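You operate a simulated robot arm through the tools that you are given. There is no shell and no other tool. Be economical: measure what you need, move in short steps, check, and stop when the job is done.

Carry out the task below with a simulated two-armed robot. There is one attempt and no reset: what you move stays moved.

TASK
Wipe up the spill on the side worktop with the dishcloth and put it back.
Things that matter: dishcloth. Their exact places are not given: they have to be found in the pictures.

The check looks at the end state, three seconds after you hand in, the way a careful person would. Anything else that was tipped, shoved, dropped, spilled or broken makes it a failure.

THE ROBOT
Two 6-joint arms with two-finger parallel grippers on one trunk, on a base that drives. Base frame: it is fixed to the floor where the robot stands at the start and does not move with it; the origin is under the middle of the robot, x ahead of it, y to its left, z up. Lengths are in m, angles in degrees, forces in N, time in s.
The left shoulder is at the start at [0.06, 0.187, 1.172], the right one opposite. With the tool pointing down near the work surface each hand reaches from about 0.24 to 0.62 m from the robot's upright axis, wherever it stands, measured 20 degrees to its own side. Places, roughly: dishcloth [0.5, 0.2, 0.9]. Payload 1.57 kg a hand.
The TCP of each hand is the grasp point between the finger pads, 0.03 m short of the fingertips. In the tool frame z runs along the fingers and y along their closing line. Largest opening 0.11 m; finger width 0.024, thickness 0.012; the body of the gripper, 0.048 by 0.112 m, starts 0.078 m behind the TCP.
Orientation is that of the tool frame in the base frame, as a unit quaternion [w, x, y, z]. With the fingers straight down and closing along the base's y, the tool's x points along the base's -x, its y along +y and its z along -z.

THE INTERFACE
- The arms move only by the tool drive_tool. It takes "left_commands", "right_commands" or both (then of equal length, played together; a hand with none holds still); each is a list of rows, each a list of 7 numbers: the turn, a rotation vector about the tool's x, y, z in degrees, then the shift along the tool's x, y, z in m, then the opening, from 0 (shut) to 1 (fully open). In form: [[wx, wy, wz, tx, ty, tz, hand], ...]. A call has 1 to 10 rows; each row shifts and turns the commanded pose from where the row before left it, along the tool's axes as they then stand. Rows are played at 5 a second. More than 0.05 m and 8.6 degrees between two rows, or a gripper value outside its range, and nothing of the call is played. A pose out of reach is approached as far as the arm can. The call stops where the force on the tool passes 40 N (or 10 N more than at its start, if that is more) or the arm is blocked; 0.2 s more then pass. Each finger travels about 0.153 m/s and halts on what it meets, pressing with about 21 N; the grip force reading is that of the motor and also rises with nothing between the fingers. The clock runs only during rows and for 0.2 s after the last one: add rows that do not move to give the fingers time. It gives the time, the measured TCP pose, the force on the tool (base axes), the opening and the grip force at its end, in the units of the frame above (readings bear some noise), with the torque about the TCP (base axes, N m) and any sound that the robot's microphone picked up, and new pictures: "pictures" is both (left out), scene, wrist or none (wrist: the cameras of the hands that moved).
- Cameras (640 x 400 px; columns grow to the right, rows downward): "scene" is now at [-0.0036, 0.0393, 1.701]; the picture's right is [0.54, -0.84, 0.00], its down [-0.71, -0.46, -0.53] and it looks along [0.45, 0.29, -0.84] (base axes); focal length 280 px, centre (320, 200). "left" rides on the left gripper at [0.07, -0.016, -0.141] in its tool frame; the picture's right is [0.23, 0.97, 0.00], its down [-0.86, 0.20, -0.48] and it looks along [-0.47, 0.11, 0.88] (tool axes); focal length 222 px, centre (320, 200). "right" rides on the right gripper at [0.07, 0.016, -0.141] in its tool frame; the picture's right is [-0.23, 0.97, 0.00], its down [-0.86, -0.20, -0.48] and it looks along [-0.47, -0.11, 0.88] (tool axes); focal length 222 px, centre (320, 200).
- move_column(by): slides the trunk up (or, below 0, down) by that many m; the arms and the scene camera ride with it, the base frame stays. It gives what a move gives, with no picture.
- steer(legs): drives the robot by 1 to 6 legs, each [ahead, left, turn to the left] in m, m and degrees, along the robot's own axes; the way and the turn of a leg run together, so that a leg with both is an arc; at most 1.5 m and 180 degrees a leg. The arms and the cameras ride along, it lands a little off, and it stops where it bumps. It gives what a move gives, and a new picture of the scene camera.
- pan_tilt(pan, tilt): turns the head with the scene camera to pan (to the left, within 86 degrees either way) and tilt (down, from -29 to 69), counted from straight ahead of the robot. It gives what a move gives, and a new picture of the scene camera.
- locate(camera, pixels): for up to 12 pixels [column, row] of the newest picture of that camera ("zoom" is the newest enlarged one), the place [x, y, z] in the base frame of the surface seen there, good to about 0.002 m. It takes no simulated time.
- inspect(camera, box): a new picture of the part [left, top, right, bottom] of that camera's present view, enlarged. It takes no simulated time.
- finish_job(): hands the job in; it is judged then, once.

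Keep the steps short. Do not move on a guess: measure, check each grasp and each placing, and mend mistakes. In all there are 80 turns and 260 pictures (those below and enlarged ones count). Leave the grippers open and the arms clear of the work at the hand-in unless told otherwise, and finish with a single line.

The tools are called after "Emit:" as name(argument=value, ...) on one line, values as JSON. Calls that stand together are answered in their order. drive_tool: Moves the arms, as the interface text tells. Its arguments: {"type":"object","properties":{"left_commands":{"type":"array","items":{"type":"array","items":{"type":"number"}}},"right_commands":{"type":"array","items":{"type":"array","items":{"type":"number"}}},"pictures":{"type":"string","enum":["both","scene","wrist","none"]}},"required":[]} The other tools are called the same way: move_column (by) slides the trunk up or down; steer (legs) drives the base; pan_tilt (pan, tilt) turns the head that bears the scene camera; locate (camera, pixels) gives the place of the surface under pixels of a picture; inspect (camera, box) takes an enlarged picture of a part of a camera's view; finish_job () hands the job in.

At the start:

```text
t: 0.0
left_tool_pos: [0.2236, 0.339, 1.2004]
left_orientation: [0.0, 0.001, 1.0, 0.0]
left_contact_force: [0.0, 0.6, 0.0]
left_ft_torque: [0.03, 0.01, 0.0]
left_opening: 0.11
left_gripper_force: 0.0
right_tool_pos: [0.2768, 0.0515, 1.104]
right_orientation: [0.0, 0.0, 1.0, 0.0]
right_contact_force: [0.2, 0.3, -0.4]
right_ft_torque: [-0.02, 0.0, -0.04]
right_opening: 0.1103
right_gripper_force: 0.0
trunk travel left (down, up): [-0.8, 0.19]
robot x, y, heading: [0.0005, 0.0, -0.3]
head pan, tilt: [32.8, 57.7]
```

scene: 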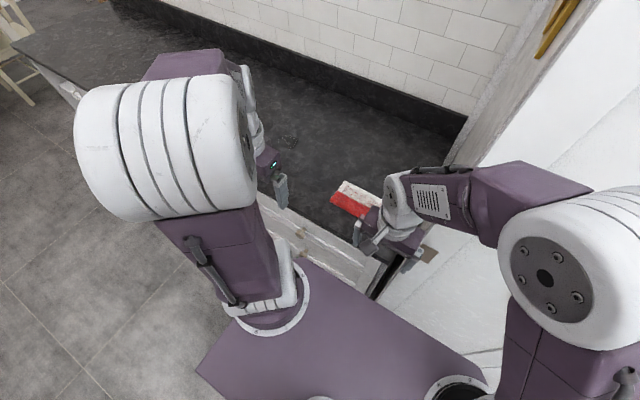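
right: 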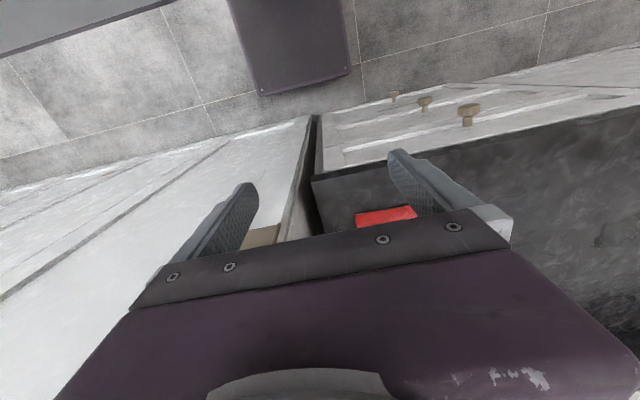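
left: 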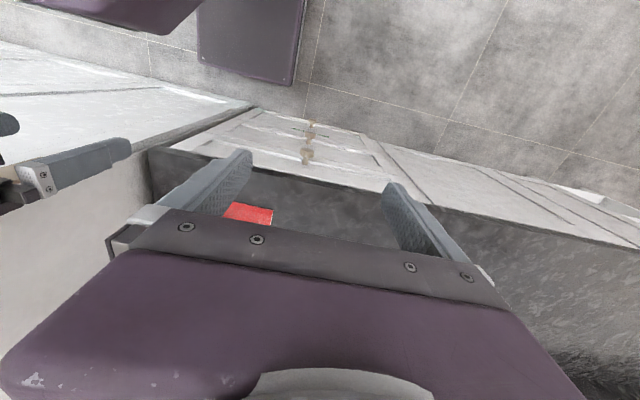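

The dark worktop has a red and white item near (355,198), and possibly a mark near (288,140). I'll enlarge both and measure them.

Emit:
inspect(camera="scene", box=[240, 100, 480, 250])

Emit:
locate(camera="scene", pixels=[[333, 197], [345, 182], [378, 195], [362, 215], [350, 203], [362, 190], [288, 140], [400, 150], [425, 255], [290, 205], [380, 262], [465, 118]])

Emit:
inspect(camera="scene", box=[0, 0, 260, 160])

```text
2.67 times, centred on (360, 175) of scene
```

zoom: 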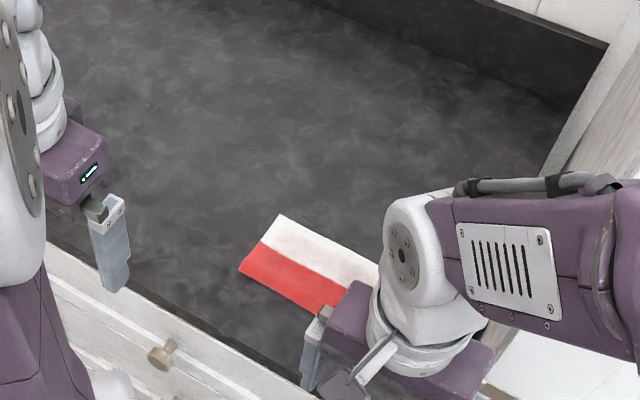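

```text
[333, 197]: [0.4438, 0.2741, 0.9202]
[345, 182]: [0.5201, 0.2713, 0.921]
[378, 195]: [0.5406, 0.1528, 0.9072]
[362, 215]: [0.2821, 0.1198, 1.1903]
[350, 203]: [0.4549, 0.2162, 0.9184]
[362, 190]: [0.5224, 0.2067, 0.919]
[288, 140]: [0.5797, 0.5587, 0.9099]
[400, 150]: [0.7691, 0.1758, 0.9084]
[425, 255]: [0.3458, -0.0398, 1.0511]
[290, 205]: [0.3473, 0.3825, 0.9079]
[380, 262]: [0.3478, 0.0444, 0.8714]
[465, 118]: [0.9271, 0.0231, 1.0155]
```

```text
2.46 times, centred on (130, 80) of scene
```

zoom: 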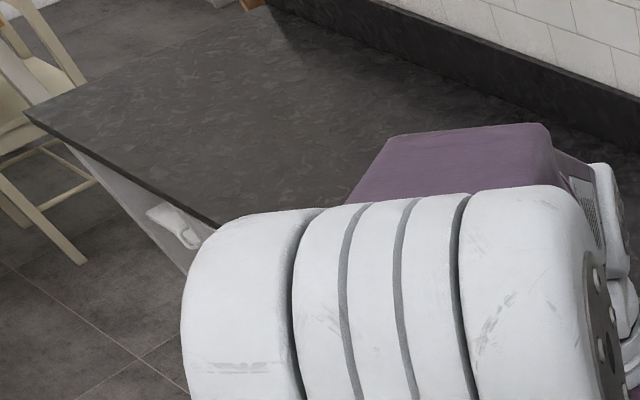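

The red and white cloth lies around (0.48, 0.21), with its top at z≈0.92. I can't see a spill, so I'll turn the head to look for the side worktop.

Emit:
pan_tilt(pan=80, tilt=35)

Emit:
pan_tilt(pan=-60, tilt=35)

Emit:
pan_tilt(pan=0, tilt=35)

```text
t: 1.1
left_tool_pos: [0.2233, 0.3386, 1.1995]
left_orientation: [0.0, 0.0, 1.0, 0.0]
left_contact_force: [-1.7, -0.1, 0.0]
left_ft_torque: [-0.04, -0.01, 0.0]
left_opening: 0.11
left_gripper_force: 0.1
right_tool_pos: [0.2757, 0.05, 1.1037]
right_orientation: [0.0, 0.0, 1.0, 0.0]
right_contact_force: [-0.2, -0.2, 0.0]
right_ft_torque: [0.01, 0.01, 0.01]
right_opening: 0.1099
right_gripper_force: 0.0
trunk travel left (down, up): [-0.8, 0.19]
robot x, y, heading: [-0.0005, -0.0003, 0.0]
head pan, tilt: [80.0, 35.0]
```

scene: 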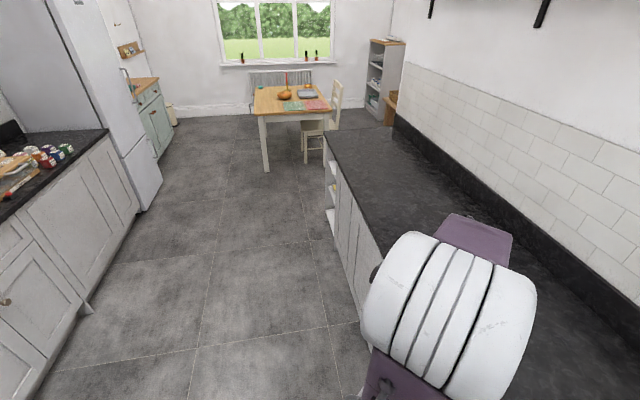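

```text
t: 3.4
left_tool_pos: [0.2239, 0.3385, 1.2007]
left_orientation: [0.0, 0.0, 1.0, 0.001]
left_contact_force: [-0.6, -0.7, 0.9]
left_ft_torque: [0.01, -0.01, 0.0]
left_opening: 0.1099
left_gripper_force: 0.0
right_tool_pos: [0.2754, 0.05, 1.1043]
right_orientation: [0.0, 0.0, 1.0, 0.0]
right_contact_force: [0.5, -0.3, 0.0]
right_ft_torque: [0.0, 0.04, -0.02]
right_opening: 0.1101
right_gripper_force: 0.0
trunk travel left (down, up): [-0.8, 0.19]
robot x, y, heading: [0.0005, -0.001, -0.1]
head pan, tilt: [-60.0, 35.0]
```

scene: 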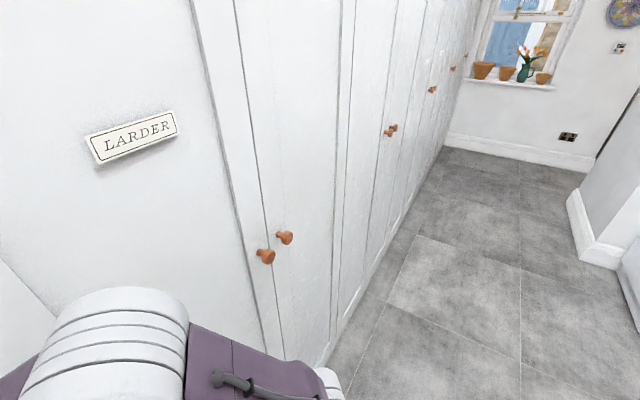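

```text
t: 4.7
left_tool_pos: [0.2246, 0.3381, 1.1991]
left_orientation: [0.0, 0.0, 1.0, 0.0]
left_contact_force: [0.2, 0.1, -0.8]
left_ft_torque: [0.02, 0.03, 0.0]
left_opening: 0.1098
left_gripper_force: 0.0
right_tool_pos: [0.2772, 0.0496, 1.1037]
right_orientation: [0.0, 0.0, 1.0, -0.001]
right_contact_force: [0.2, -0.4, 0.5]
right_ft_torque: [-0.01, -0.05, 0.03]
right_opening: 0.1098
right_gripper_force: 0.0
trunk travel left (down, up): [-0.8, 0.19]
robot x, y, heading: [-0.0019, -0.0001, -0.0]
head pan, tilt: [0.0, 35.0]
```

scene: 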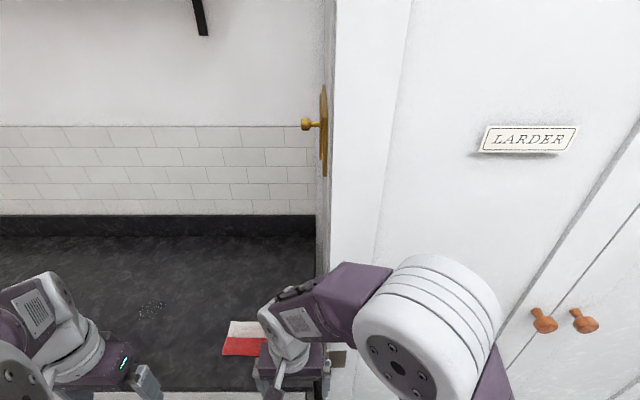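

There's a speckled patch near (150,310), so I'll enlarge it.

Emit:
inspect(camera="scene", box=[70, 240, 230, 340])

Emit:
locate(camera="scene", pixels=[[138, 315], [150, 302], [166, 303], [150, 318], [230, 322], [264, 322], [222, 354], [258, 356], [5, 225], [314, 225], [200, 388]])

Emit:
pan_tilt(pan=40, tilt=45)

```text
4.00 times, centred on (150, 290) of scene
```

zoom: 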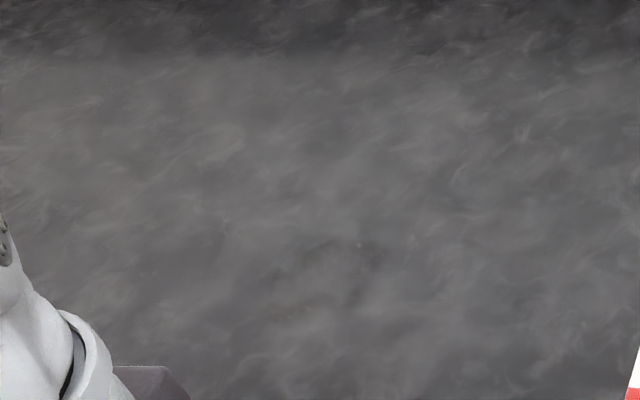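

```text
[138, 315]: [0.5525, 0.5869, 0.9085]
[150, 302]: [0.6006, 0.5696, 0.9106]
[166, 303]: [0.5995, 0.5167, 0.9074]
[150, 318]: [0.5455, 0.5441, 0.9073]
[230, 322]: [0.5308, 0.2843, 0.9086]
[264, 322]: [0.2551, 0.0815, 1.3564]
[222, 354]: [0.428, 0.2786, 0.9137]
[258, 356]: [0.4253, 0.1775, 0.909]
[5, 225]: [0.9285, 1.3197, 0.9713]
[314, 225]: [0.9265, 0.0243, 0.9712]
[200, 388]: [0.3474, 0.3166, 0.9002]
```

```text
t: 5.8
left_tool_pos: [0.2247, 0.339, 1.2002]
left_orientation: [0.0, 0.0, 1.0, -0.001]
left_contact_force: [0.3, 0.1, -0.1]
left_ft_torque: [-0.02, 0.01, -0.02]
left_opening: 0.1098
left_gripper_force: 0.1
right_tool_pos: [0.2767, 0.0514, 1.105]
right_orientation: [0.0, 0.0, 1.0, 0.0]
right_contact_force: [0.4, -0.3, -0.4]
right_ft_torque: [-0.02, 0.01, 0.01]
right_opening: 0.1098
right_gripper_force: 0.0
trunk travel left (down, up): [-0.8, 0.19]
robot x, y, heading: [-0.0022, 0.0021, -0.0]
head pan, tilt: [40.0, 45.0]
```

scene: 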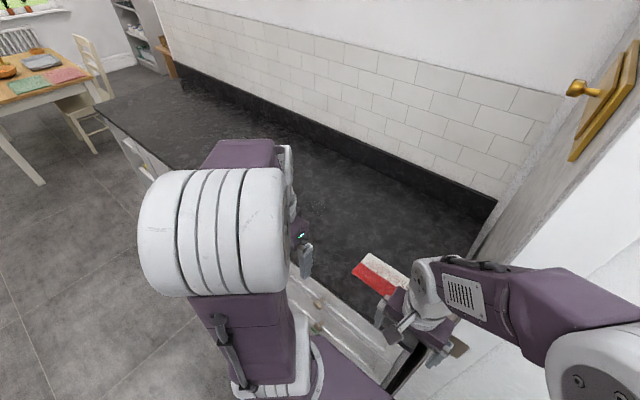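

The spill is a faint patch around (0.575, 0.55), about 6 cm wide. The cloth covers roughly x 0.43–0.53 and y 0.15–0.28. I'll move the left hand forward, high up, so its camera shows the cloth better.

Emit:
drive_tool(left_commands=[[0, 0, 0, -0.05, -0.03, 0, 1], [0, 0, 0, -0.05, -0.03, 0.0, 1], [0, 0, 0, -0.04, -0.02, 0.03, 1], [0, 0, 0, -0.03, -0.02, 0.03, 1], [0, 0, 0, 0, 0, 0, 1]])

```text
refused: row 1 steps farther than a row can; nothing moved
```

That row was longer than the 0.05 m limit, so I'll send shorter rows.

Emit:
drive_tool(left_commands=[[0, 0, 0, -0.04, -0.025, 0, 1], [0, 0, 0, -0.04, -0.025, 0.0, 1], [0, 0, 0, -0.04, -0.02, 0.02, 1], [0, 0, 0, -0.04, -0.02, 0.02, 1], [0, 0, 0, 0, 0, 0.02, 1]])

```text
t: 7.0
left_tool_pos: [0.3844, 0.2488, 1.1385]
left_orientation: [0.001, 0.0, 1.0, 0.0]
left_contact_force: [0.5, -1.0, 1.2]
left_ft_torque: [0.0, -0.01, 0.03]
left_opening: 0.11
left_gripper_force: 0.2
right_tool_pos: [0.2761, 0.0508, 1.1034]
right_orientation: [0.0, -0.001, 1.0, 0.0]
right_contact_force: [-0.9, 0.2, -1.0]
right_ft_torque: [-0.02, -0.02, 0.0]
right_opening: 0.1101
right_gripper_force: 0.1
trunk travel left (down, up): [-0.8, 0.19]
robot x, y, heading: [-0.0002, 0.0004, -0.0]
head pan, tilt: [40.0, 45.0]
```

scene: 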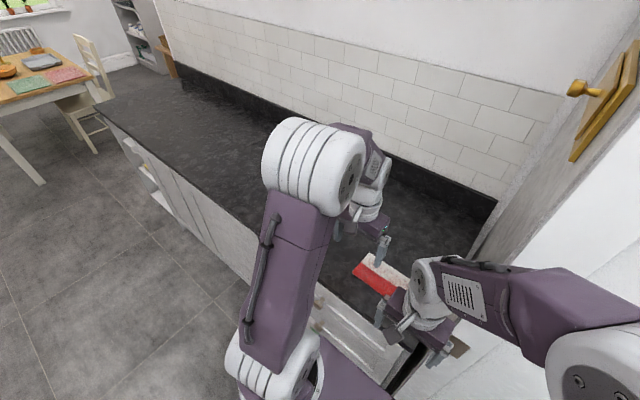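
left: 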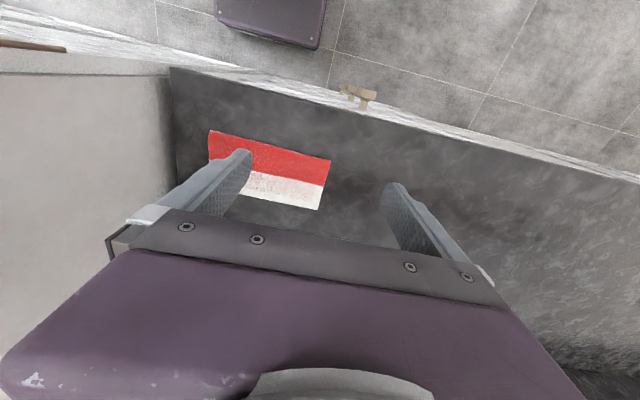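

The wrist camera now shows the cloth well. I'll measure its corners and enlarge that part, and check the bare counter to the left in the scene view.

Emit:
locate(camera="left", pixels=[[211, 133], [328, 162], [317, 208], [270, 150], [270, 188], [209, 158], [300, 170], [320, 180], [265, 215], [318, 209]])

Emit:
inspect(camera="left", box=[160, 100, 400, 250])

Emit:
inspect(camera="scene", box=[90, 60, 350, 222])

```text
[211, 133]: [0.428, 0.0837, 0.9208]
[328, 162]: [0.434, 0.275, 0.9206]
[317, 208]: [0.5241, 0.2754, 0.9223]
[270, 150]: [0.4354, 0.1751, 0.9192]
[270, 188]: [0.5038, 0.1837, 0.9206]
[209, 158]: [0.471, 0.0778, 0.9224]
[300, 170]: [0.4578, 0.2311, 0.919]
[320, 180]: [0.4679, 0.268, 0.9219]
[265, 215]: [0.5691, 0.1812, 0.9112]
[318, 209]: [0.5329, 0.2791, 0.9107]
```

```text
2.67 times, centred on (280, 175) of left
```

zoom: 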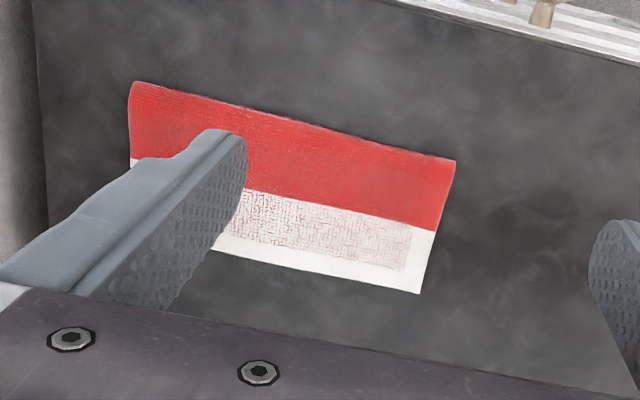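

```text
2.46 times, centred on (220, 141) of scene
```

zoom: 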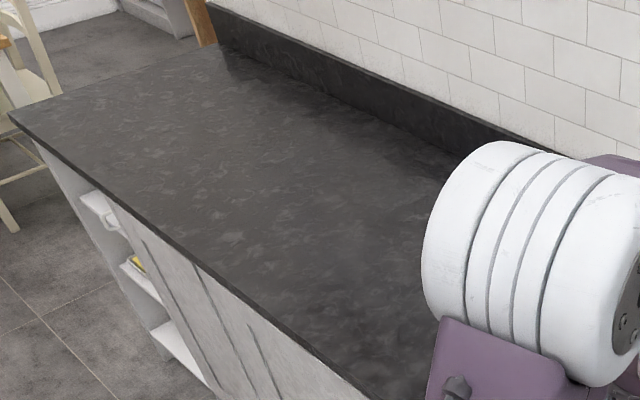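

The cloth covers about x 0.43–0.53 and y 0.08–0.28, and is 12 mm thick. I'll turn the left hand by 90° so its fingers close across the cloth's 0.10 m width.

Emit:
drive_tool(left_commands=[[0, 0, 8.5, -0.01, 0, 0, 1], [0, 0, 8.5, 0, 0, 0, 1], [0, 0, 8.5, 0, 0, 0, 1], [0, 0, 8.5, 0, 0, 0, 1], [0, 0, 8.5, 0, 0, 0, 1], [0, 0, 8.5, 0, 0, 0, 1], [0, 0, 8.5, 0, 0, 0, 1], [0, 0, 8.5, 0, 0, 0, 1], [0, 0, 8.5, 0, 0, 0, 1], [0, 0, 8.5, 0, 0, 0, 1]])

```text
t: 9.2
left_tool_pos: [0.3944, 0.2506, 1.1407]
left_orientation: [0.001, 0.677, 0.736, 0.0]
left_contact_force: [-0.7, -0.4, -0.4]
left_ft_torque: [-0.01, -0.05, -0.04]
left_opening: 0.11
left_gripper_force: 0.1
right_tool_pos: [0.2768, 0.0507, 1.1039]
right_orientation: [0.0, 0.001, 1.0, 0.0]
right_contact_force: [-0.4, 0.6, -0.3]
right_ft_torque: [0.04, -0.01, 0.04]
right_opening: 0.1102
right_gripper_force: 0.1
trunk travel left (down, up): [-0.8, 0.19]
robot x, y, heading: [-0.0019, 0.0002, 0.1]
head pan, tilt: [40.0, 45.0]
```

scene: 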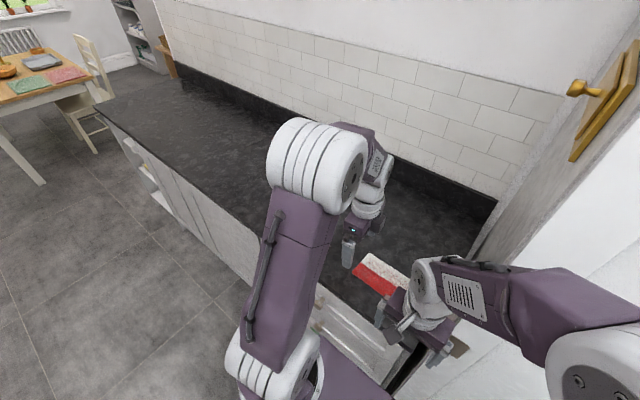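
left: 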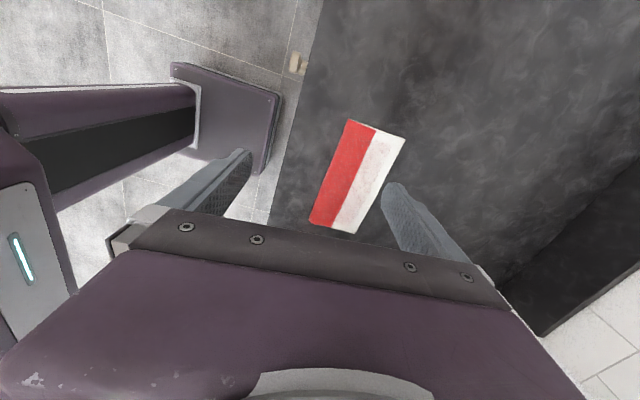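

The whole cloth is nearly in view now, so I'll measure its edges more exactly.

Emit:
locate(camera="left", pixels=[[350, 121], [405, 138], [329, 172], [388, 174], [311, 218], [356, 231], [340, 145], [398, 156], [392, 174], [320, 195], [372, 205], [372, 160]])

Emit:
inspect(camera="left", box=[280, 100, 440, 240])

```text
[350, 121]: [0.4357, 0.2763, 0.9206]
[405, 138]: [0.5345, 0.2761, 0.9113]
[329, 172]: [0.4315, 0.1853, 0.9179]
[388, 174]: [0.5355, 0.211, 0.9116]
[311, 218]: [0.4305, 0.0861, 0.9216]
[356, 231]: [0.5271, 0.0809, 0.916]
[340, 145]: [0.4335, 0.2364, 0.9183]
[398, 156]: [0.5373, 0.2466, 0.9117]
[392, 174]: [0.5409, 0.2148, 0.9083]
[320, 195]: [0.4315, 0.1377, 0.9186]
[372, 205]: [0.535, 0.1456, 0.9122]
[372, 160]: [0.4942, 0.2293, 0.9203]
```

```text
2.86 times, centred on (360, 170) of left
```

zoom: 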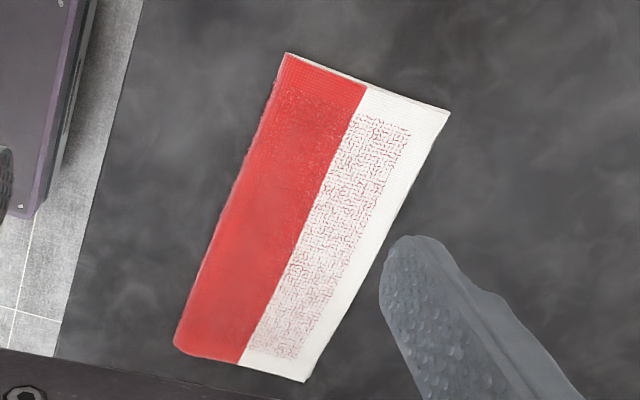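

The cloth's centre is about (0.483, 0.179), and it's about 0.103 × 0.197 m. I'll finish the turn to line up with it and move over its middle, high up.

Emit:
drive_tool(left_commands=[[0, 0, 6.5, 0, 0, 0, 1], [0, 0, 0, -0.02, 0.03, 0.0, 1], [0, 0, 0, -0.02, 0.03, 0.03, 1], [0, 0, 0, -0.02, 0.029, 0.03, 0.6], [0, 0, 0, -0.008, 0, 0.03, 0.5], [0, 0, 0, 0, 0, 0.03, 0.5], [0, 0, 0, 0, 0, 0, 0.5]])

```text
t: 10.8
left_tool_pos: [0.4829, 0.1791, 1.0192]
left_orientation: [0.0, 0.716, 0.698, 0.0]
left_contact_force: [-0.4, -0.1, 0.8]
left_ft_torque: [-0.02, 0.01, 0.02]
left_opening: 0.055
left_gripper_force: 0.1
right_tool_pos: [0.2771, 0.0507, 1.1026]
right_orientation: [-0.001, -0.001, 1.0, -0.001]
right_contact_force: [-0.1, 0.5, 0.0]
right_ft_torque: [0.03, -0.01, 0.0]
right_opening: 0.1102
right_gripper_force: 0.0
trunk travel left (down, up): [-0.8, 0.19]
robot x, y, heading: [-0.0005, 0.0033, -0.3]
head pan, tilt: [40.0, 45.0]
```

scene: 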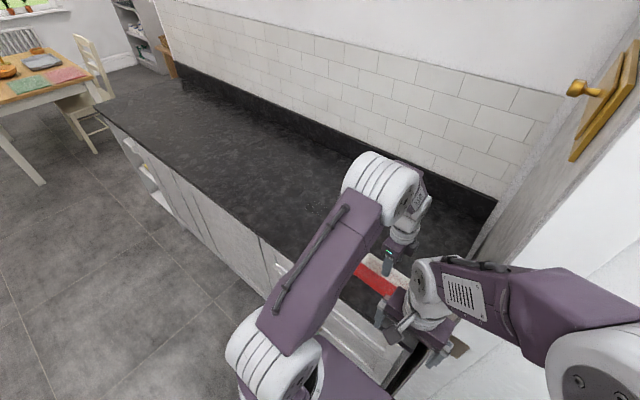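
left: 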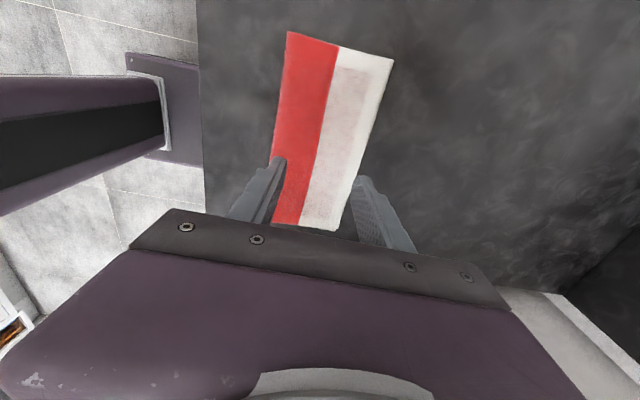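

The hand is centred over the cloth with a 5.5 cm opening. I'll go down until the tips just press the cloth (TCP z ≈0.947).

Emit:
drive_tool(left_commands=[[0, 0, 0, 0, 0, 0.03, 0.5], [0, 0, 0, 0, 0, 0.025, 0.5], [0, 0, 0, 0, 0, 0.01, 0.5], [0, 0, 0, 0, 0, 0.006, 0.5], [0, 0, 0, 0, 0, 0, 0.5]], pictures="wrist")

```text
t: 11.9
left_tool_pos: [0.4807, 0.1778, 0.9486]
left_orientation: [0.0, 0.716, 0.698, 0.0]
left_contact_force: [0.0, 0.1, 1.8]
left_ft_torque: [-0.03, -0.02, -0.02]
left_opening: 0.0547
left_gripper_force: 0.1
right_tool_pos: [0.2757, 0.0515, 1.1046]
right_orientation: [0.0, 0.0, 1.0, 0.001]
right_contact_force: [0.6, -0.8, 0.4]
right_ft_torque: [0.01, 0.02, 0.01]
right_opening: 0.1097
right_gripper_force: 0.1
trunk travel left (down, up): [-0.8, 0.19]
robot x, y, heading: [-0.0006, 0.0008, -0.1]
head pan, tilt: [40.0, 45.0]
```

left: 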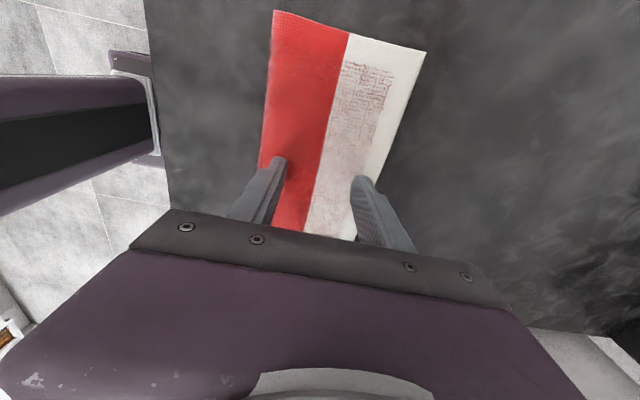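

The tips are just touching, at about 2 N. I'll go down 4 mm more and close.

Emit:
drive_tool(left_commands=[[0, 0, 0, 0, 0, 0.004, 0.5], [0, 0, 0, 0, 0, 0, 0.3], [0, 0, 0, 0, 0, 0, 0.1], [0, 0, 0, 0, 0, 0, 0], [0, 0, 0, 0, 0, 0, 0]], pictures="wrist")

```text
t: 13.2
left_tool_pos: [0.4806, 0.1786, 0.9466]
left_orientation: [0.0, 0.717, 0.697, 0.0]
left_contact_force: [1.5, 1.3, 13.7]
left_ft_torque: [0.01, -0.04, 0.01]
left_opening: 0.0094
left_gripper_force: 21.1
right_tool_pos: [0.2748, 0.0506, 1.1055]
right_orientation: [0.001, 0.0, 1.0, 0.0]
right_contact_force: [0.4, 0.9, -0.4]
right_ft_torque: [-0.02, 0.01, 0.04]
right_opening: 0.1101
right_gripper_force: 0.0
trunk travel left (down, up): [-0.8, 0.19]
robot x, y, heading: [-0.0017, -0.0004, -0.1]
head pan, tilt: [40.0, 45.0]
```

left: 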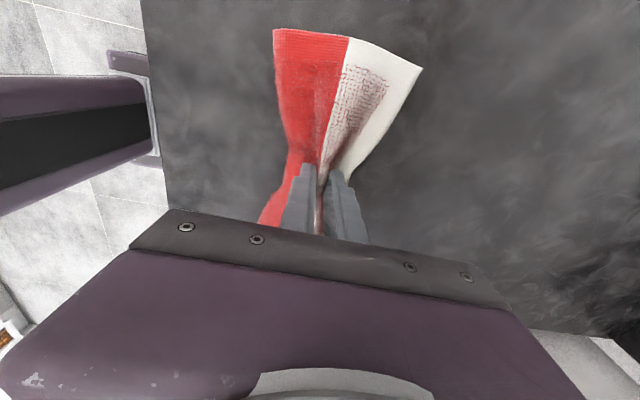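

The cloth is soft and is held as a 9 mm fold. I'll lift it gently.

Emit:
drive_tool(left_commands=[[0, 0, 0, 0, 0, -0.015, 0], [0, 0, 0, 0, 0, -0.02, 0], [0, 0, 0, 0, 0, -0.03, 0], [0, 0, 0, 0, 0, -0.03, 0], [0, 0, 0, 0, 0, 0, 0]])

```text
t: 14.3
left_tool_pos: [0.4812, 0.1783, 1.0393]
left_orientation: [0.0, 0.716, 0.698, 0.0]
left_contact_force: [0.1, 0.0, -0.4]
left_ft_torque: [0.01, 0.02, 0.01]
left_opening: 0.0088
left_gripper_force: 21.1
right_tool_pos: [0.2763, 0.0507, 1.1038]
right_orientation: [0.001, 0.001, 1.0, 0.0]
right_contact_force: [0.1, -0.7, -0.1]
right_ft_torque: [-0.01, 0.02, 0.01]
right_opening: 0.1101
right_gripper_force: 0.0
trunk travel left (down, up): [-0.8, 0.19]
robot x, y, heading: [0.003, -0.001, 0.1]
head pan, tilt: [40.0, 45.0]
```

scene: 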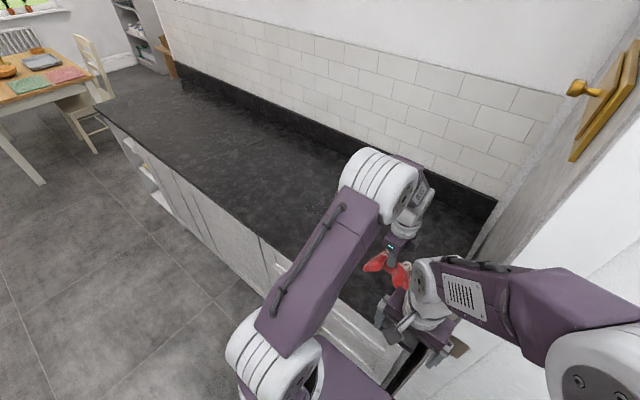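
left: 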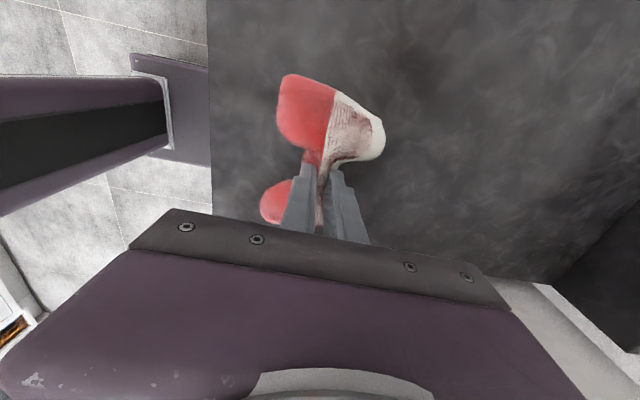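

The cloth is held. The wrist view shows a darker, brownish patch near (425,45), so I'll take a closer look.

Emit:
inspect(camera="left", box=[330, 0, 530, 125])

Emit:
locate(camera="left", pixels=[[425, 45], [400, 20], [455, 70], [340, 20]])

```text
3.20 times, centred on (430, 62) of left
```

zoom: 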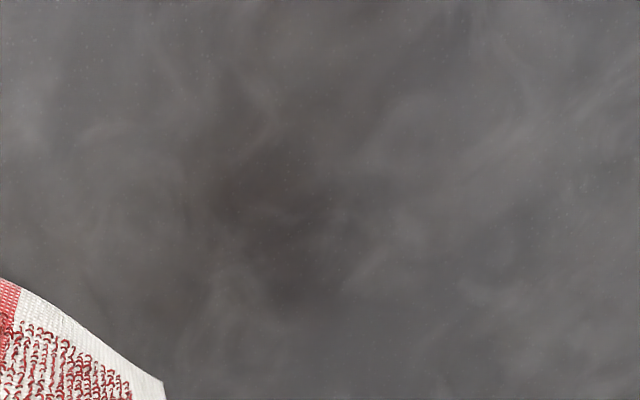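

```text
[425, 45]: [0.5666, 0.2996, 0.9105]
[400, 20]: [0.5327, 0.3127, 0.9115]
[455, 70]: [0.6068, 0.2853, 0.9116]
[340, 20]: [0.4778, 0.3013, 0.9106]
```

That's only marbling in the stone. I'll drive left to reach the patch at (0.575, 0.55), holding the cloth above the counter.

Emit:
steer(legs=[[0, 0.25, 0]])

Emit:
pan_tilt(pan=20, tilt=50)

Emit:
drive_tool(left_commands=[[0, 0, 0, 0, 0, 0, 0]], pictures="wrist")

```text
t: 16.2
left_tool_pos: [0.4823, 0.4262, 1.0393]
left_orientation: [-0.001, 0.717, 0.697, 0.001]
left_contact_force: [-0.1, 0.3, -1.2]
left_ft_torque: [0.01, 0.03, 0.01]
left_opening: 0.0088
left_gripper_force: 20.9
right_tool_pos: [0.2769, 0.2988, 1.103]
right_orientation: [0.0, 0.0, 1.0, 0.001]
right_contact_force: [-0.4, -0.2, 0.3]
right_ft_torque: [-0.02, 0.01, -0.01]
right_opening: 0.1101
right_gripper_force: 0.1
trunk travel left (down, up): [-0.8, 0.19]
robot x, y, heading: [0.0002, 0.2482, -0.1]
head pan, tilt: [40.0, 45.0]
```

scene: 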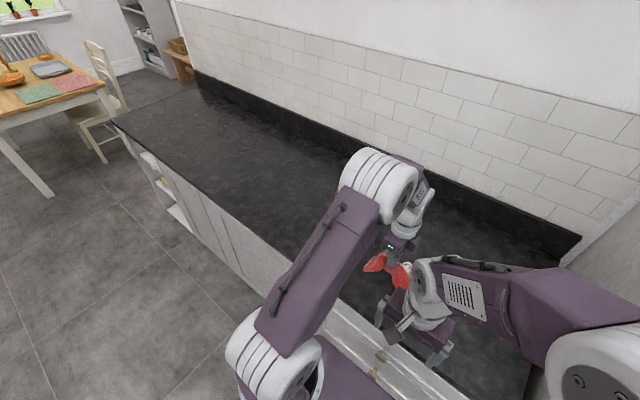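

```text
t: 17.0
left_tool_pos: [0.4817, 0.4279, 1.0395]
left_orientation: [0.0, 0.717, 0.697, 0.0]
left_contact_force: [-0.3, -0.5, 0.4]
left_ft_torque: [0.0, 0.05, -0.03]
left_opening: 0.0089
left_gripper_force: 21.3
right_tool_pos: [0.2766, 0.2997, 1.1036]
right_orientation: [0.0, 0.001, 1.0, 0.0]
right_contact_force: [-0.4, 0.4, -0.1]
right_ft_torque: [-0.02, -0.01, 0.01]
right_opening: 0.11
right_gripper_force: 0.0
trunk travel left (down, up): [-0.8, 0.19]
robot x, y, heading: [0.0015, 0.2521, 0.0]
head pan, tilt: [20.0, 50.0]
```

scene: 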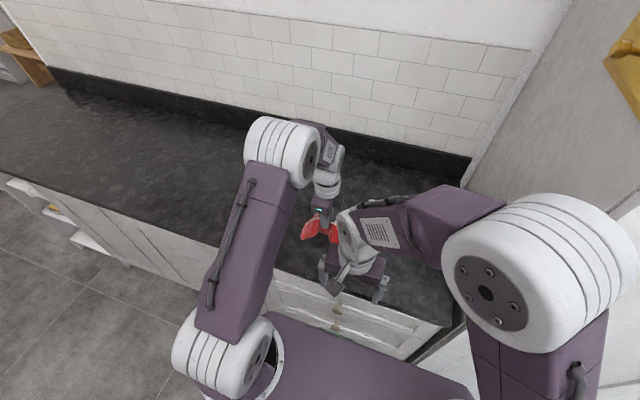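

```text
t: 17.4
left_tool_pos: [0.482, 0.4266, 1.0392]
left_orientation: [0.0, 0.717, 0.697, 0.0]
left_contact_force: [0.3, -0.6, -1.6]
left_ft_torque: [-0.01, 0.02, -0.01]
left_opening: 0.0089
left_gripper_force: 21.3
right_tool_pos: [0.2769, 0.299, 1.1045]
right_orientation: [-0.001, -0.001, 1.0, 0.0]
right_contact_force: [-0.4, 0.2, -0.6]
right_ft_torque: [0.03, -0.02, 0.01]
right_opening: 0.1099
right_gripper_force: 0.1
trunk travel left (down, up): [-0.8, 0.19]
robot x, y, heading: [0.0012, 0.2499, -0.1]
head pan, tilt: [20.0, 50.0]
```

left: 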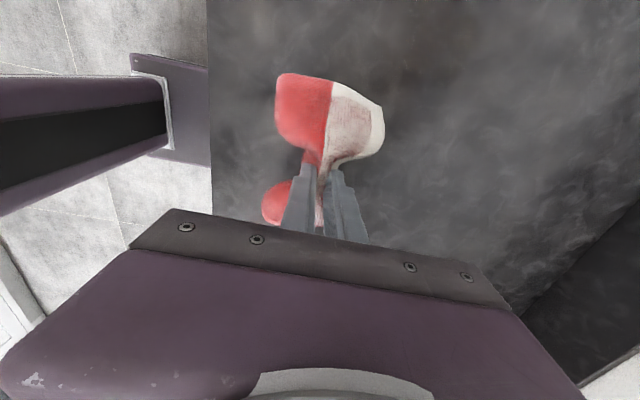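

Emit:
inspect(camera="left", box=[350, 0, 550, 125])

Emit:
inspect(camera="left", box=[200, 0, 640, 275])

Emit:
locate(camera="left", pixels=[[430, 30], [395, 75], [480, 20], [470, 65], [390, 35]])

Emit:
inspect(camera="scene", box=[60, 60, 300, 210])

```text
3.20 times, centred on (450, 62) of left
```

zoom: 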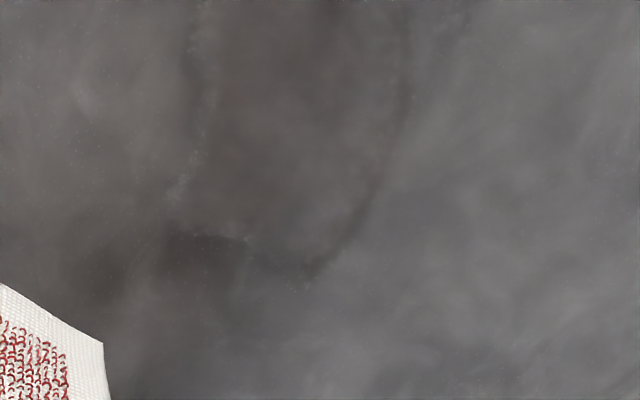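

```text
1.45 times, centred on (420, 138) of left
```

zoom: 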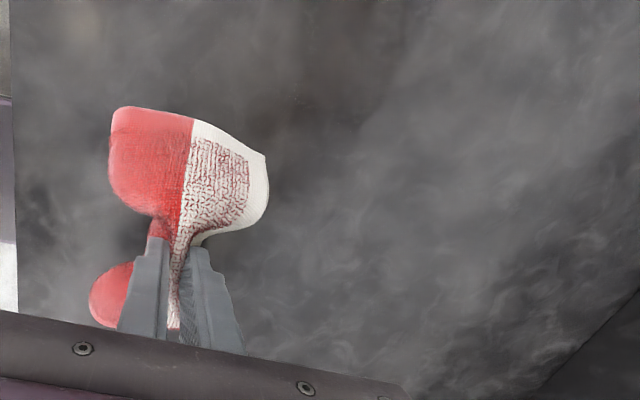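

```text
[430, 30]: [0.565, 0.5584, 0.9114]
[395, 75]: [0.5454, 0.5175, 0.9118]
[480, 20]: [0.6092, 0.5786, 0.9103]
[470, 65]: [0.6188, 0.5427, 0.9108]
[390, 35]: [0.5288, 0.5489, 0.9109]
```

```text
2.67 times, centred on (180, 135) of scene
```

zoom: 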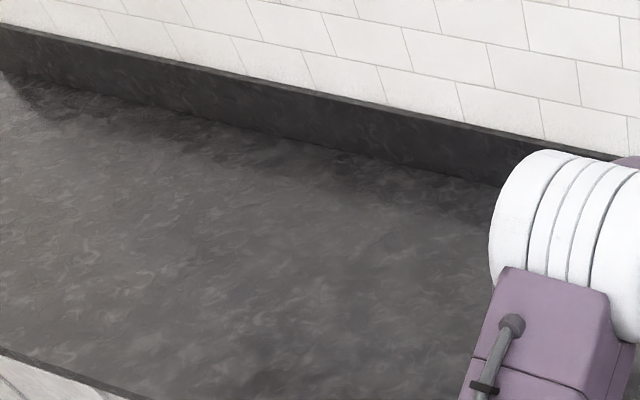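

The spill shows clearly: a brownish puddle with a dark rim, x 0.54–0.61 and starting at y≈0.52. I'll drive a bit further left to see all of it.

Emit:
steer(legs=[[0, 0.08, 0]])

Emit:
inspect(camera="left", box=[330, 0, 570, 150])

```text
t: 18.5
left_tool_pos: [0.4819, 0.5046, 1.0403]
left_orientation: [-0.001, 0.716, 0.698, 0.001]
left_contact_force: [0.1, 0.1, -0.5]
left_ft_torque: [0.03, 0.06, 0.0]
left_opening: 0.0089
left_gripper_force: 20.7
right_tool_pos: [0.2761, 0.3765, 1.1043]
right_orientation: [0.0, 0.0, 1.0, 0.002]
right_contact_force: [-1.2, 0.4, -0.1]
right_ft_torque: [0.03, -0.02, 0.02]
right_opening: 0.1097
right_gripper_force: 0.1
trunk travel left (down, up): [-0.8, 0.19]
robot x, y, heading: [0.0001, 0.3312, 0.2]
head pan, tilt: [20.0, 50.0]
```

scene: 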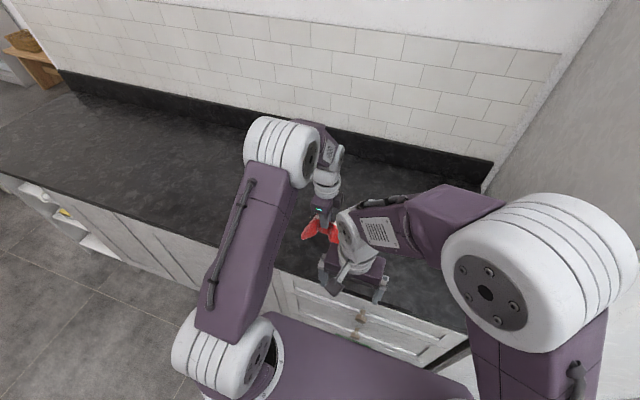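

```text
2.67 times, centred on (450, 75) of left
```

zoom: 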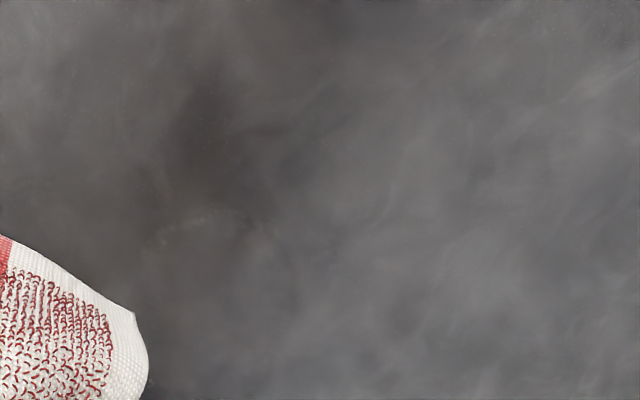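

Emit:
locate(camera="zoom", pixels=[[270, 220], [200, 80], [380, 210], [410, 310], [300, 380], [140, 230]])

Emit:
drive_tool(left_commands=[[0, 0, 0, -0.04, 0, -0.03, 0], [0, 0, 0, -0.04, 0, -0.03, 0], [0, 0, 0, -0.04, 0, 0, 0], [0, 0, 0, 0, 0, 0, 0]])

Emit:
inspect(camera="left", box=[330, 0, 570, 150])

```text
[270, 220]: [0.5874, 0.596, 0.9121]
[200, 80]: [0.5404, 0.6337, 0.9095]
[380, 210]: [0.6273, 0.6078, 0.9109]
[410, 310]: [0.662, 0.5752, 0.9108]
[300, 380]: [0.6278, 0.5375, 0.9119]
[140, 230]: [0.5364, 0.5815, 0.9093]
```

```text
t: 19.5
left_tool_pos: [0.4784, 0.3851, 1.0989]
left_orientation: [0.0, 0.716, 0.698, 0.0]
left_contact_force: [-0.4, 0.2, 0.1]
left_ft_torque: [0.01, 0.01, -0.02]
left_opening: 0.0089
left_gripper_force: 21.4
right_tool_pos: [0.2767, 0.3805, 1.1042]
right_orientation: [-0.001, 0.0, 1.0, 0.001]
right_contact_force: [-0.1, 0.5, 1.1]
right_ft_torque: [0.0, 0.0, -0.03]
right_opening: 0.1102
right_gripper_force: 0.1
trunk travel left (down, up): [-0.8, 0.19]
robot x, y, heading: [-0.0059, 0.3294, 0.2]
head pan, tilt: [20.0, 50.0]
```

scene: 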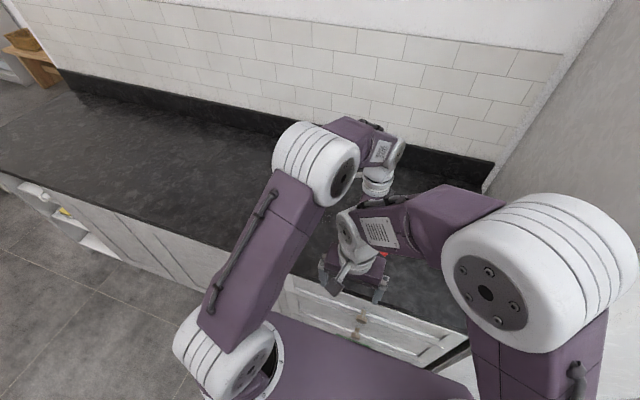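
left: 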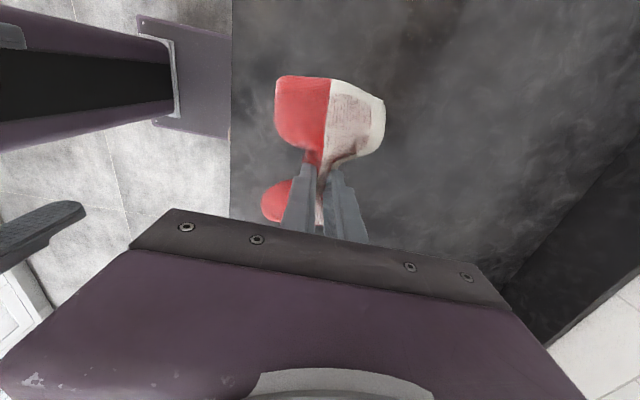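

```text
2.67 times, centred on (450, 75) of left
```

zoom: 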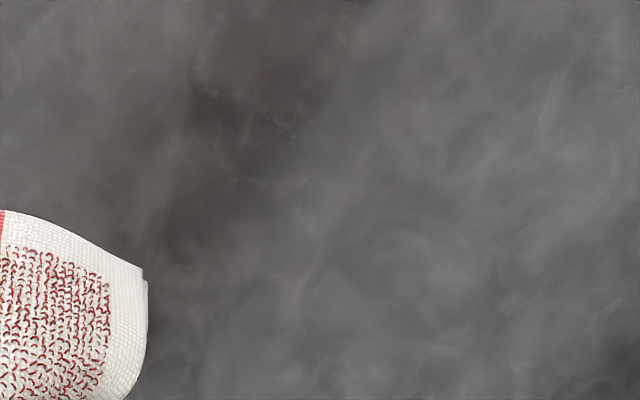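

The near rim of the puddle shows in the enlarged view. I'll rise and shift left so the far rim comes into view too.

Emit:
drive_tool(left_commands=[[0, 0, 0, 0.03, 0, -0.03, 0], [0, 0, 0, 0.03, 0, -0.03, 0], [0, 0, 0, 0, 0, -0.03, 0], [0, 0, 0, 0, 0, 0, 0]], pictures="wrist")

Emit:
inspect(camera="left", box=[330, 0, 570, 150])

Emit:
locate(camera="zoom", pixels=[[100, 100], [200, 100], [300, 100], [400, 100], [150, 200], [250, 200], [350, 200], [200, 300], [300, 300], [300, 20]])

```text
t: 20.5
left_tool_pos: [0.4797, 0.4467, 1.1914]
left_orientation: [0.0, 0.716, 0.698, 0.0]
left_contact_force: [0.2, 0.0, -0.1]
left_ft_torque: [0.01, 0.01, 0.01]
left_opening: 0.0093
left_gripper_force: 20.9
right_tool_pos: [0.2769, 0.3802, 1.1049]
right_orientation: [0.0, -0.001, 1.0, -0.001]
right_contact_force: [1.3, -1.3, 0.4]
right_ft_torque: [0.03, 0.02, 0.0]
right_opening: 0.1098
right_gripper_force: 0.0
trunk travel left (down, up): [-0.8, 0.19]
robot x, y, heading: [0.0016, 0.3252, 0.0]
head pan, tilt: [20.0, 50.0]
```

left: 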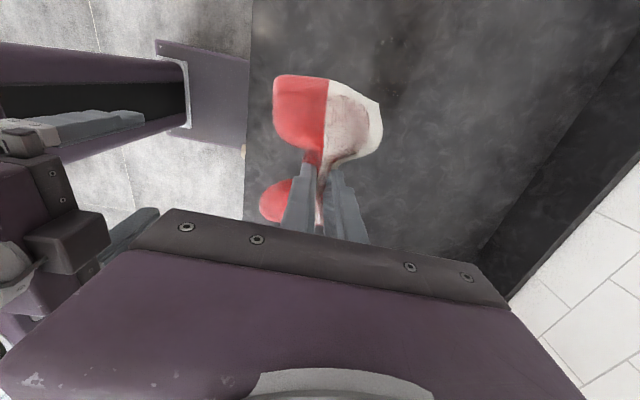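

```text
2.67 times, centred on (450, 75) of left
```

zoom: 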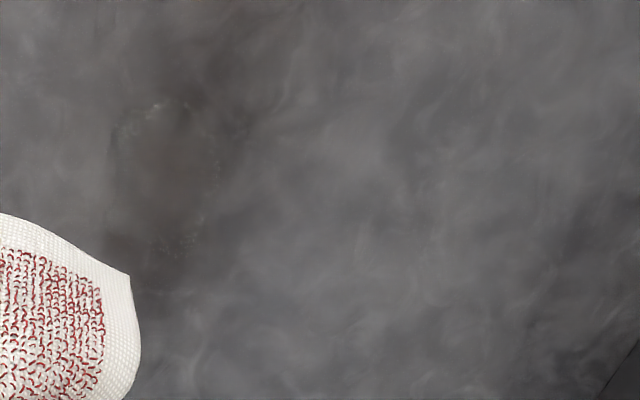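

```text
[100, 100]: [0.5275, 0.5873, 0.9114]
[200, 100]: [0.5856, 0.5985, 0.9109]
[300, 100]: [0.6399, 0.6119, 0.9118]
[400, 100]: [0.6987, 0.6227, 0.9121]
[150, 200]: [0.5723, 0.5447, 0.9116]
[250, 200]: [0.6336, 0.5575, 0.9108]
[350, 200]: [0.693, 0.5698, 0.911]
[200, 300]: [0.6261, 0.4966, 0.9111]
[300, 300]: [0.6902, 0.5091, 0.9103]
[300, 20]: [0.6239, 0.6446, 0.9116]
```

The whole puddle is visible: x 0.545–0.61, y 0.52–0.597, centre about (0.577, 0.558). That's near my reach limit, so I'll measure how far the base plate is from the cabinets before moving closer.

Emit:
pan_tilt(pan=10, tilt=65)

```text
t: 21.2
left_tool_pos: [0.4804, 0.4472, 1.1908]
left_orientation: [0.0, 0.716, 0.698, -0.001]
left_contact_force: [-0.7, 0.0, -0.6]
left_ft_torque: [-0.03, 0.0, -0.03]
left_opening: 0.0089
left_gripper_force: 20.9
right_tool_pos: [0.2763, 0.3808, 1.1041]
right_orientation: [0.0, 0.0, 1.0, 0.0]
right_contact_force: [0.1, 0.1, -0.8]
right_ft_torque: [0.05, 0.03, 0.0]
right_opening: 0.11
right_gripper_force: 0.1
trunk travel left (down, up): [-0.8, 0.19]
robot x, y, heading: [0.0012, 0.3297, 0.2]
head pan, tilt: [10.0, 65.0]
```

scene: 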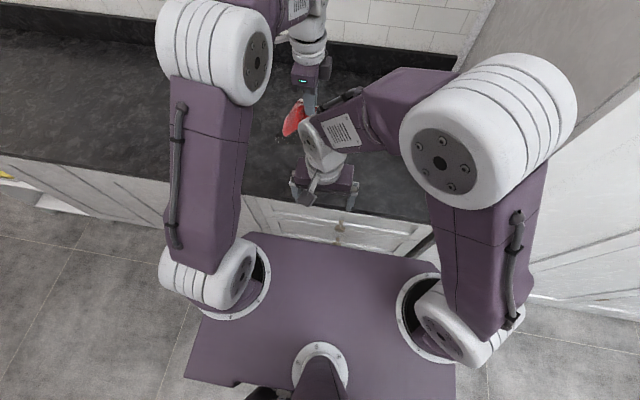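

Emit:
locate(camera="scene", pixels=[[280, 238], [420, 258], [340, 245], [400, 222], [340, 222], [338, 238], [100, 215], [150, 200], [250, 290]])

```text
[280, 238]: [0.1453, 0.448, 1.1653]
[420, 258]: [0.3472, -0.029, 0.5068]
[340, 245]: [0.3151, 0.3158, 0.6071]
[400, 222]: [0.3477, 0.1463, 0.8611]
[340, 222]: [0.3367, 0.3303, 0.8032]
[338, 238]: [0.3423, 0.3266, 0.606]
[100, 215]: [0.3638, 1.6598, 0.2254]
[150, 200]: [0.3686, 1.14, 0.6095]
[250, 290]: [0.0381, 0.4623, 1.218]
```

Emit:
locate(camera="left", pixels=[[240, 65], [240, 100], [220, 120], [205, 60], [242, 150]])

```text
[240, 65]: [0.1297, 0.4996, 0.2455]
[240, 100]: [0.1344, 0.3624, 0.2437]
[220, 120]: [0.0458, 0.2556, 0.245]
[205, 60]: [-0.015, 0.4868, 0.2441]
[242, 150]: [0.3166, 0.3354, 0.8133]
```

There's about 0.1 m or more of clearance in front. I'll drive 0.04 m ahead and 0.10 m left so the puddle is well within reach.

Emit:
steer(legs=[[0, 0.1, 0], [0.04, 0, 0]])

```text
t: 22.9
left_tool_pos: [0.5122, 0.5454, 1.1938]
left_orientation: [0.002, 0.717, 0.697, 0.003]
left_contact_force: [0.0, -0.8, -0.8]
left_ft_torque: [0.04, -0.04, 0.02]
left_opening: 0.0087
left_gripper_force: 21.5
right_tool_pos: [0.3097, 0.4775, 1.1059]
right_orientation: [0.004, -0.001, 1.0, 0.001]
right_contact_force: [-0.2, -0.7, 1.1]
right_ft_torque: [0.04, -0.07, 0.01]
right_opening: 0.1099
right_gripper_force: 0.1
trunk travel left (down, up): [-0.8, 0.19]
robot x, y, heading: [0.0387, 0.4291, 0.3]
head pan, tilt: [10.0, 65.0]
```

scene: 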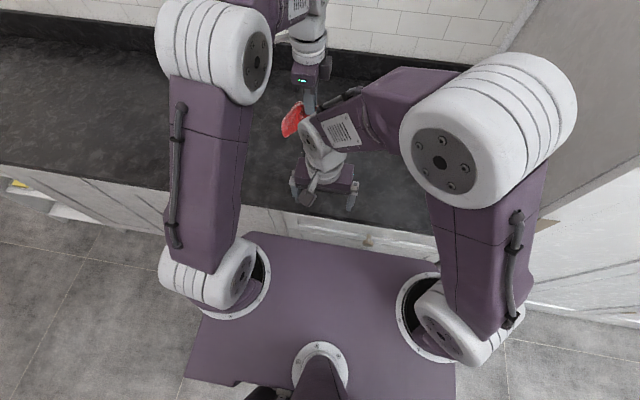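

I'm in position. I'll lower the cloth toward the counter at the near edge of the puddle.

Emit:
drive_tool(left_commands=[[0, 0, 0, 0.012, 0.01, 0.04, 0], [0, 0, 0, 0, 0, 0.05, 0], [0, 0, 0, 0, 0, 0.05, 0], [0, 0, 0, 0, 0, 0.05, 0], [0, 0, 0, 0, 0, 0.03, 0], [0, 0, 0, 0, 0, 0.02, 0], [0, 0, 0, 0, 0, 0, 0]], pictures="wrist")

```text
t: 24.5
left_tool_pos: [0.5293, 0.559, 0.9499]
left_orientation: [0.001, 0.716, 0.698, 0.001]
left_contact_force: [0.6, 0.0, 2.9]
left_ft_torque: [0.01, -0.04, -0.01]
left_opening: 0.0091
left_gripper_force: 21.2
right_tool_pos: [0.3152, 0.4812, 1.1035]
right_orientation: [0.0, 0.0, 1.0, 0.0]
right_contact_force: [-1.0, -0.6, 0.1]
right_ft_torque: [0.04, -0.02, 0.0]
right_opening: 0.11
right_gripper_force: 0.0
trunk travel left (down, up): [-0.8, 0.19]
robot x, y, heading: [0.0384, 0.4321, 0.4]
head pan, tilt: [10.0, 65.0]
```

left: 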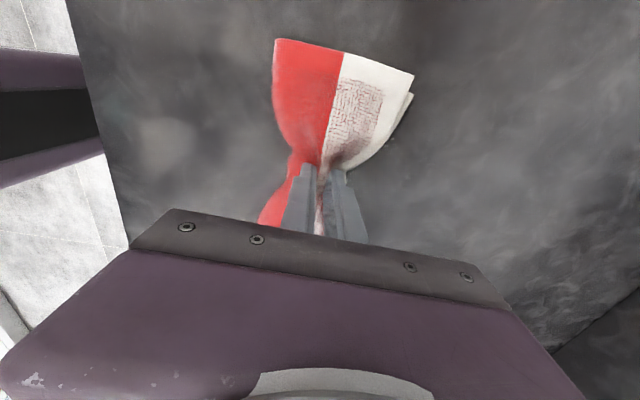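

Light contact at 3 N. I'll press slightly and start zigzag strokes in x, stepping in y.

Emit:
drive_tool(left_commands=[[0, 0, 0, -0.025, 0, 0.003, 0], [0, 0, 0, -0.025, 0, 0, 0], [0, 0, 0, 0, 0.03, 0, 0], [0, 0, 0, 0, 0.03, 0, 0], [0, 0, 0, 0, 0.03, 0, 0], [0, 0, 0, 0.02, 0, 0, 0], [0, 0, 0, 0, -0.03, 0, 0], [0, 0, 0, 0, -0.03, 0, 0], [0, 0, 0, 0, -0.03, 0, 0], [0, 0, 0, 0.02, 0, 0, 0]], pictures="wrist")

```text
t: 26.7
left_tool_pos: [0.5282, 0.5499, 0.9492]
left_orientation: [0.0, 0.717, 0.697, 0.0]
left_contact_force: [-0.2, -2.5, 8.3]
left_ft_torque: [-0.03, 0.0, -0.07]
left_opening: 0.0089
left_gripper_force: 21.1
right_tool_pos: [0.315, 0.4804, 1.1049]
right_orientation: [0.0, -0.002, 1.0, 0.0]
right_contact_force: [-0.3, 0.5, -0.6]
right_ft_torque: [0.0, 0.0, -0.01]
right_opening: 0.1099
right_gripper_force: 0.0
trunk travel left (down, up): [-0.8, 0.19]
robot x, y, heading: [0.0379, 0.4258, -0.0]
head pan, tilt: [10.0, 65.0]
```

left: 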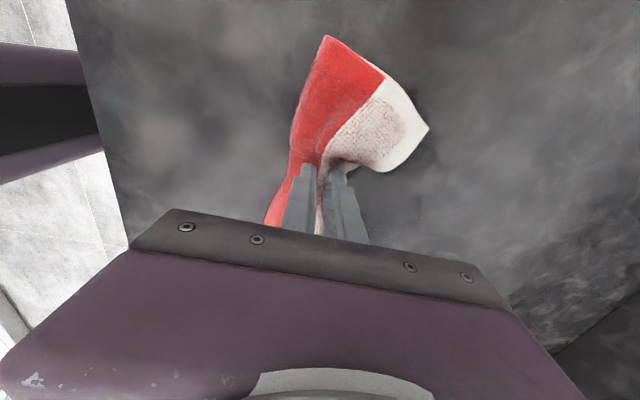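

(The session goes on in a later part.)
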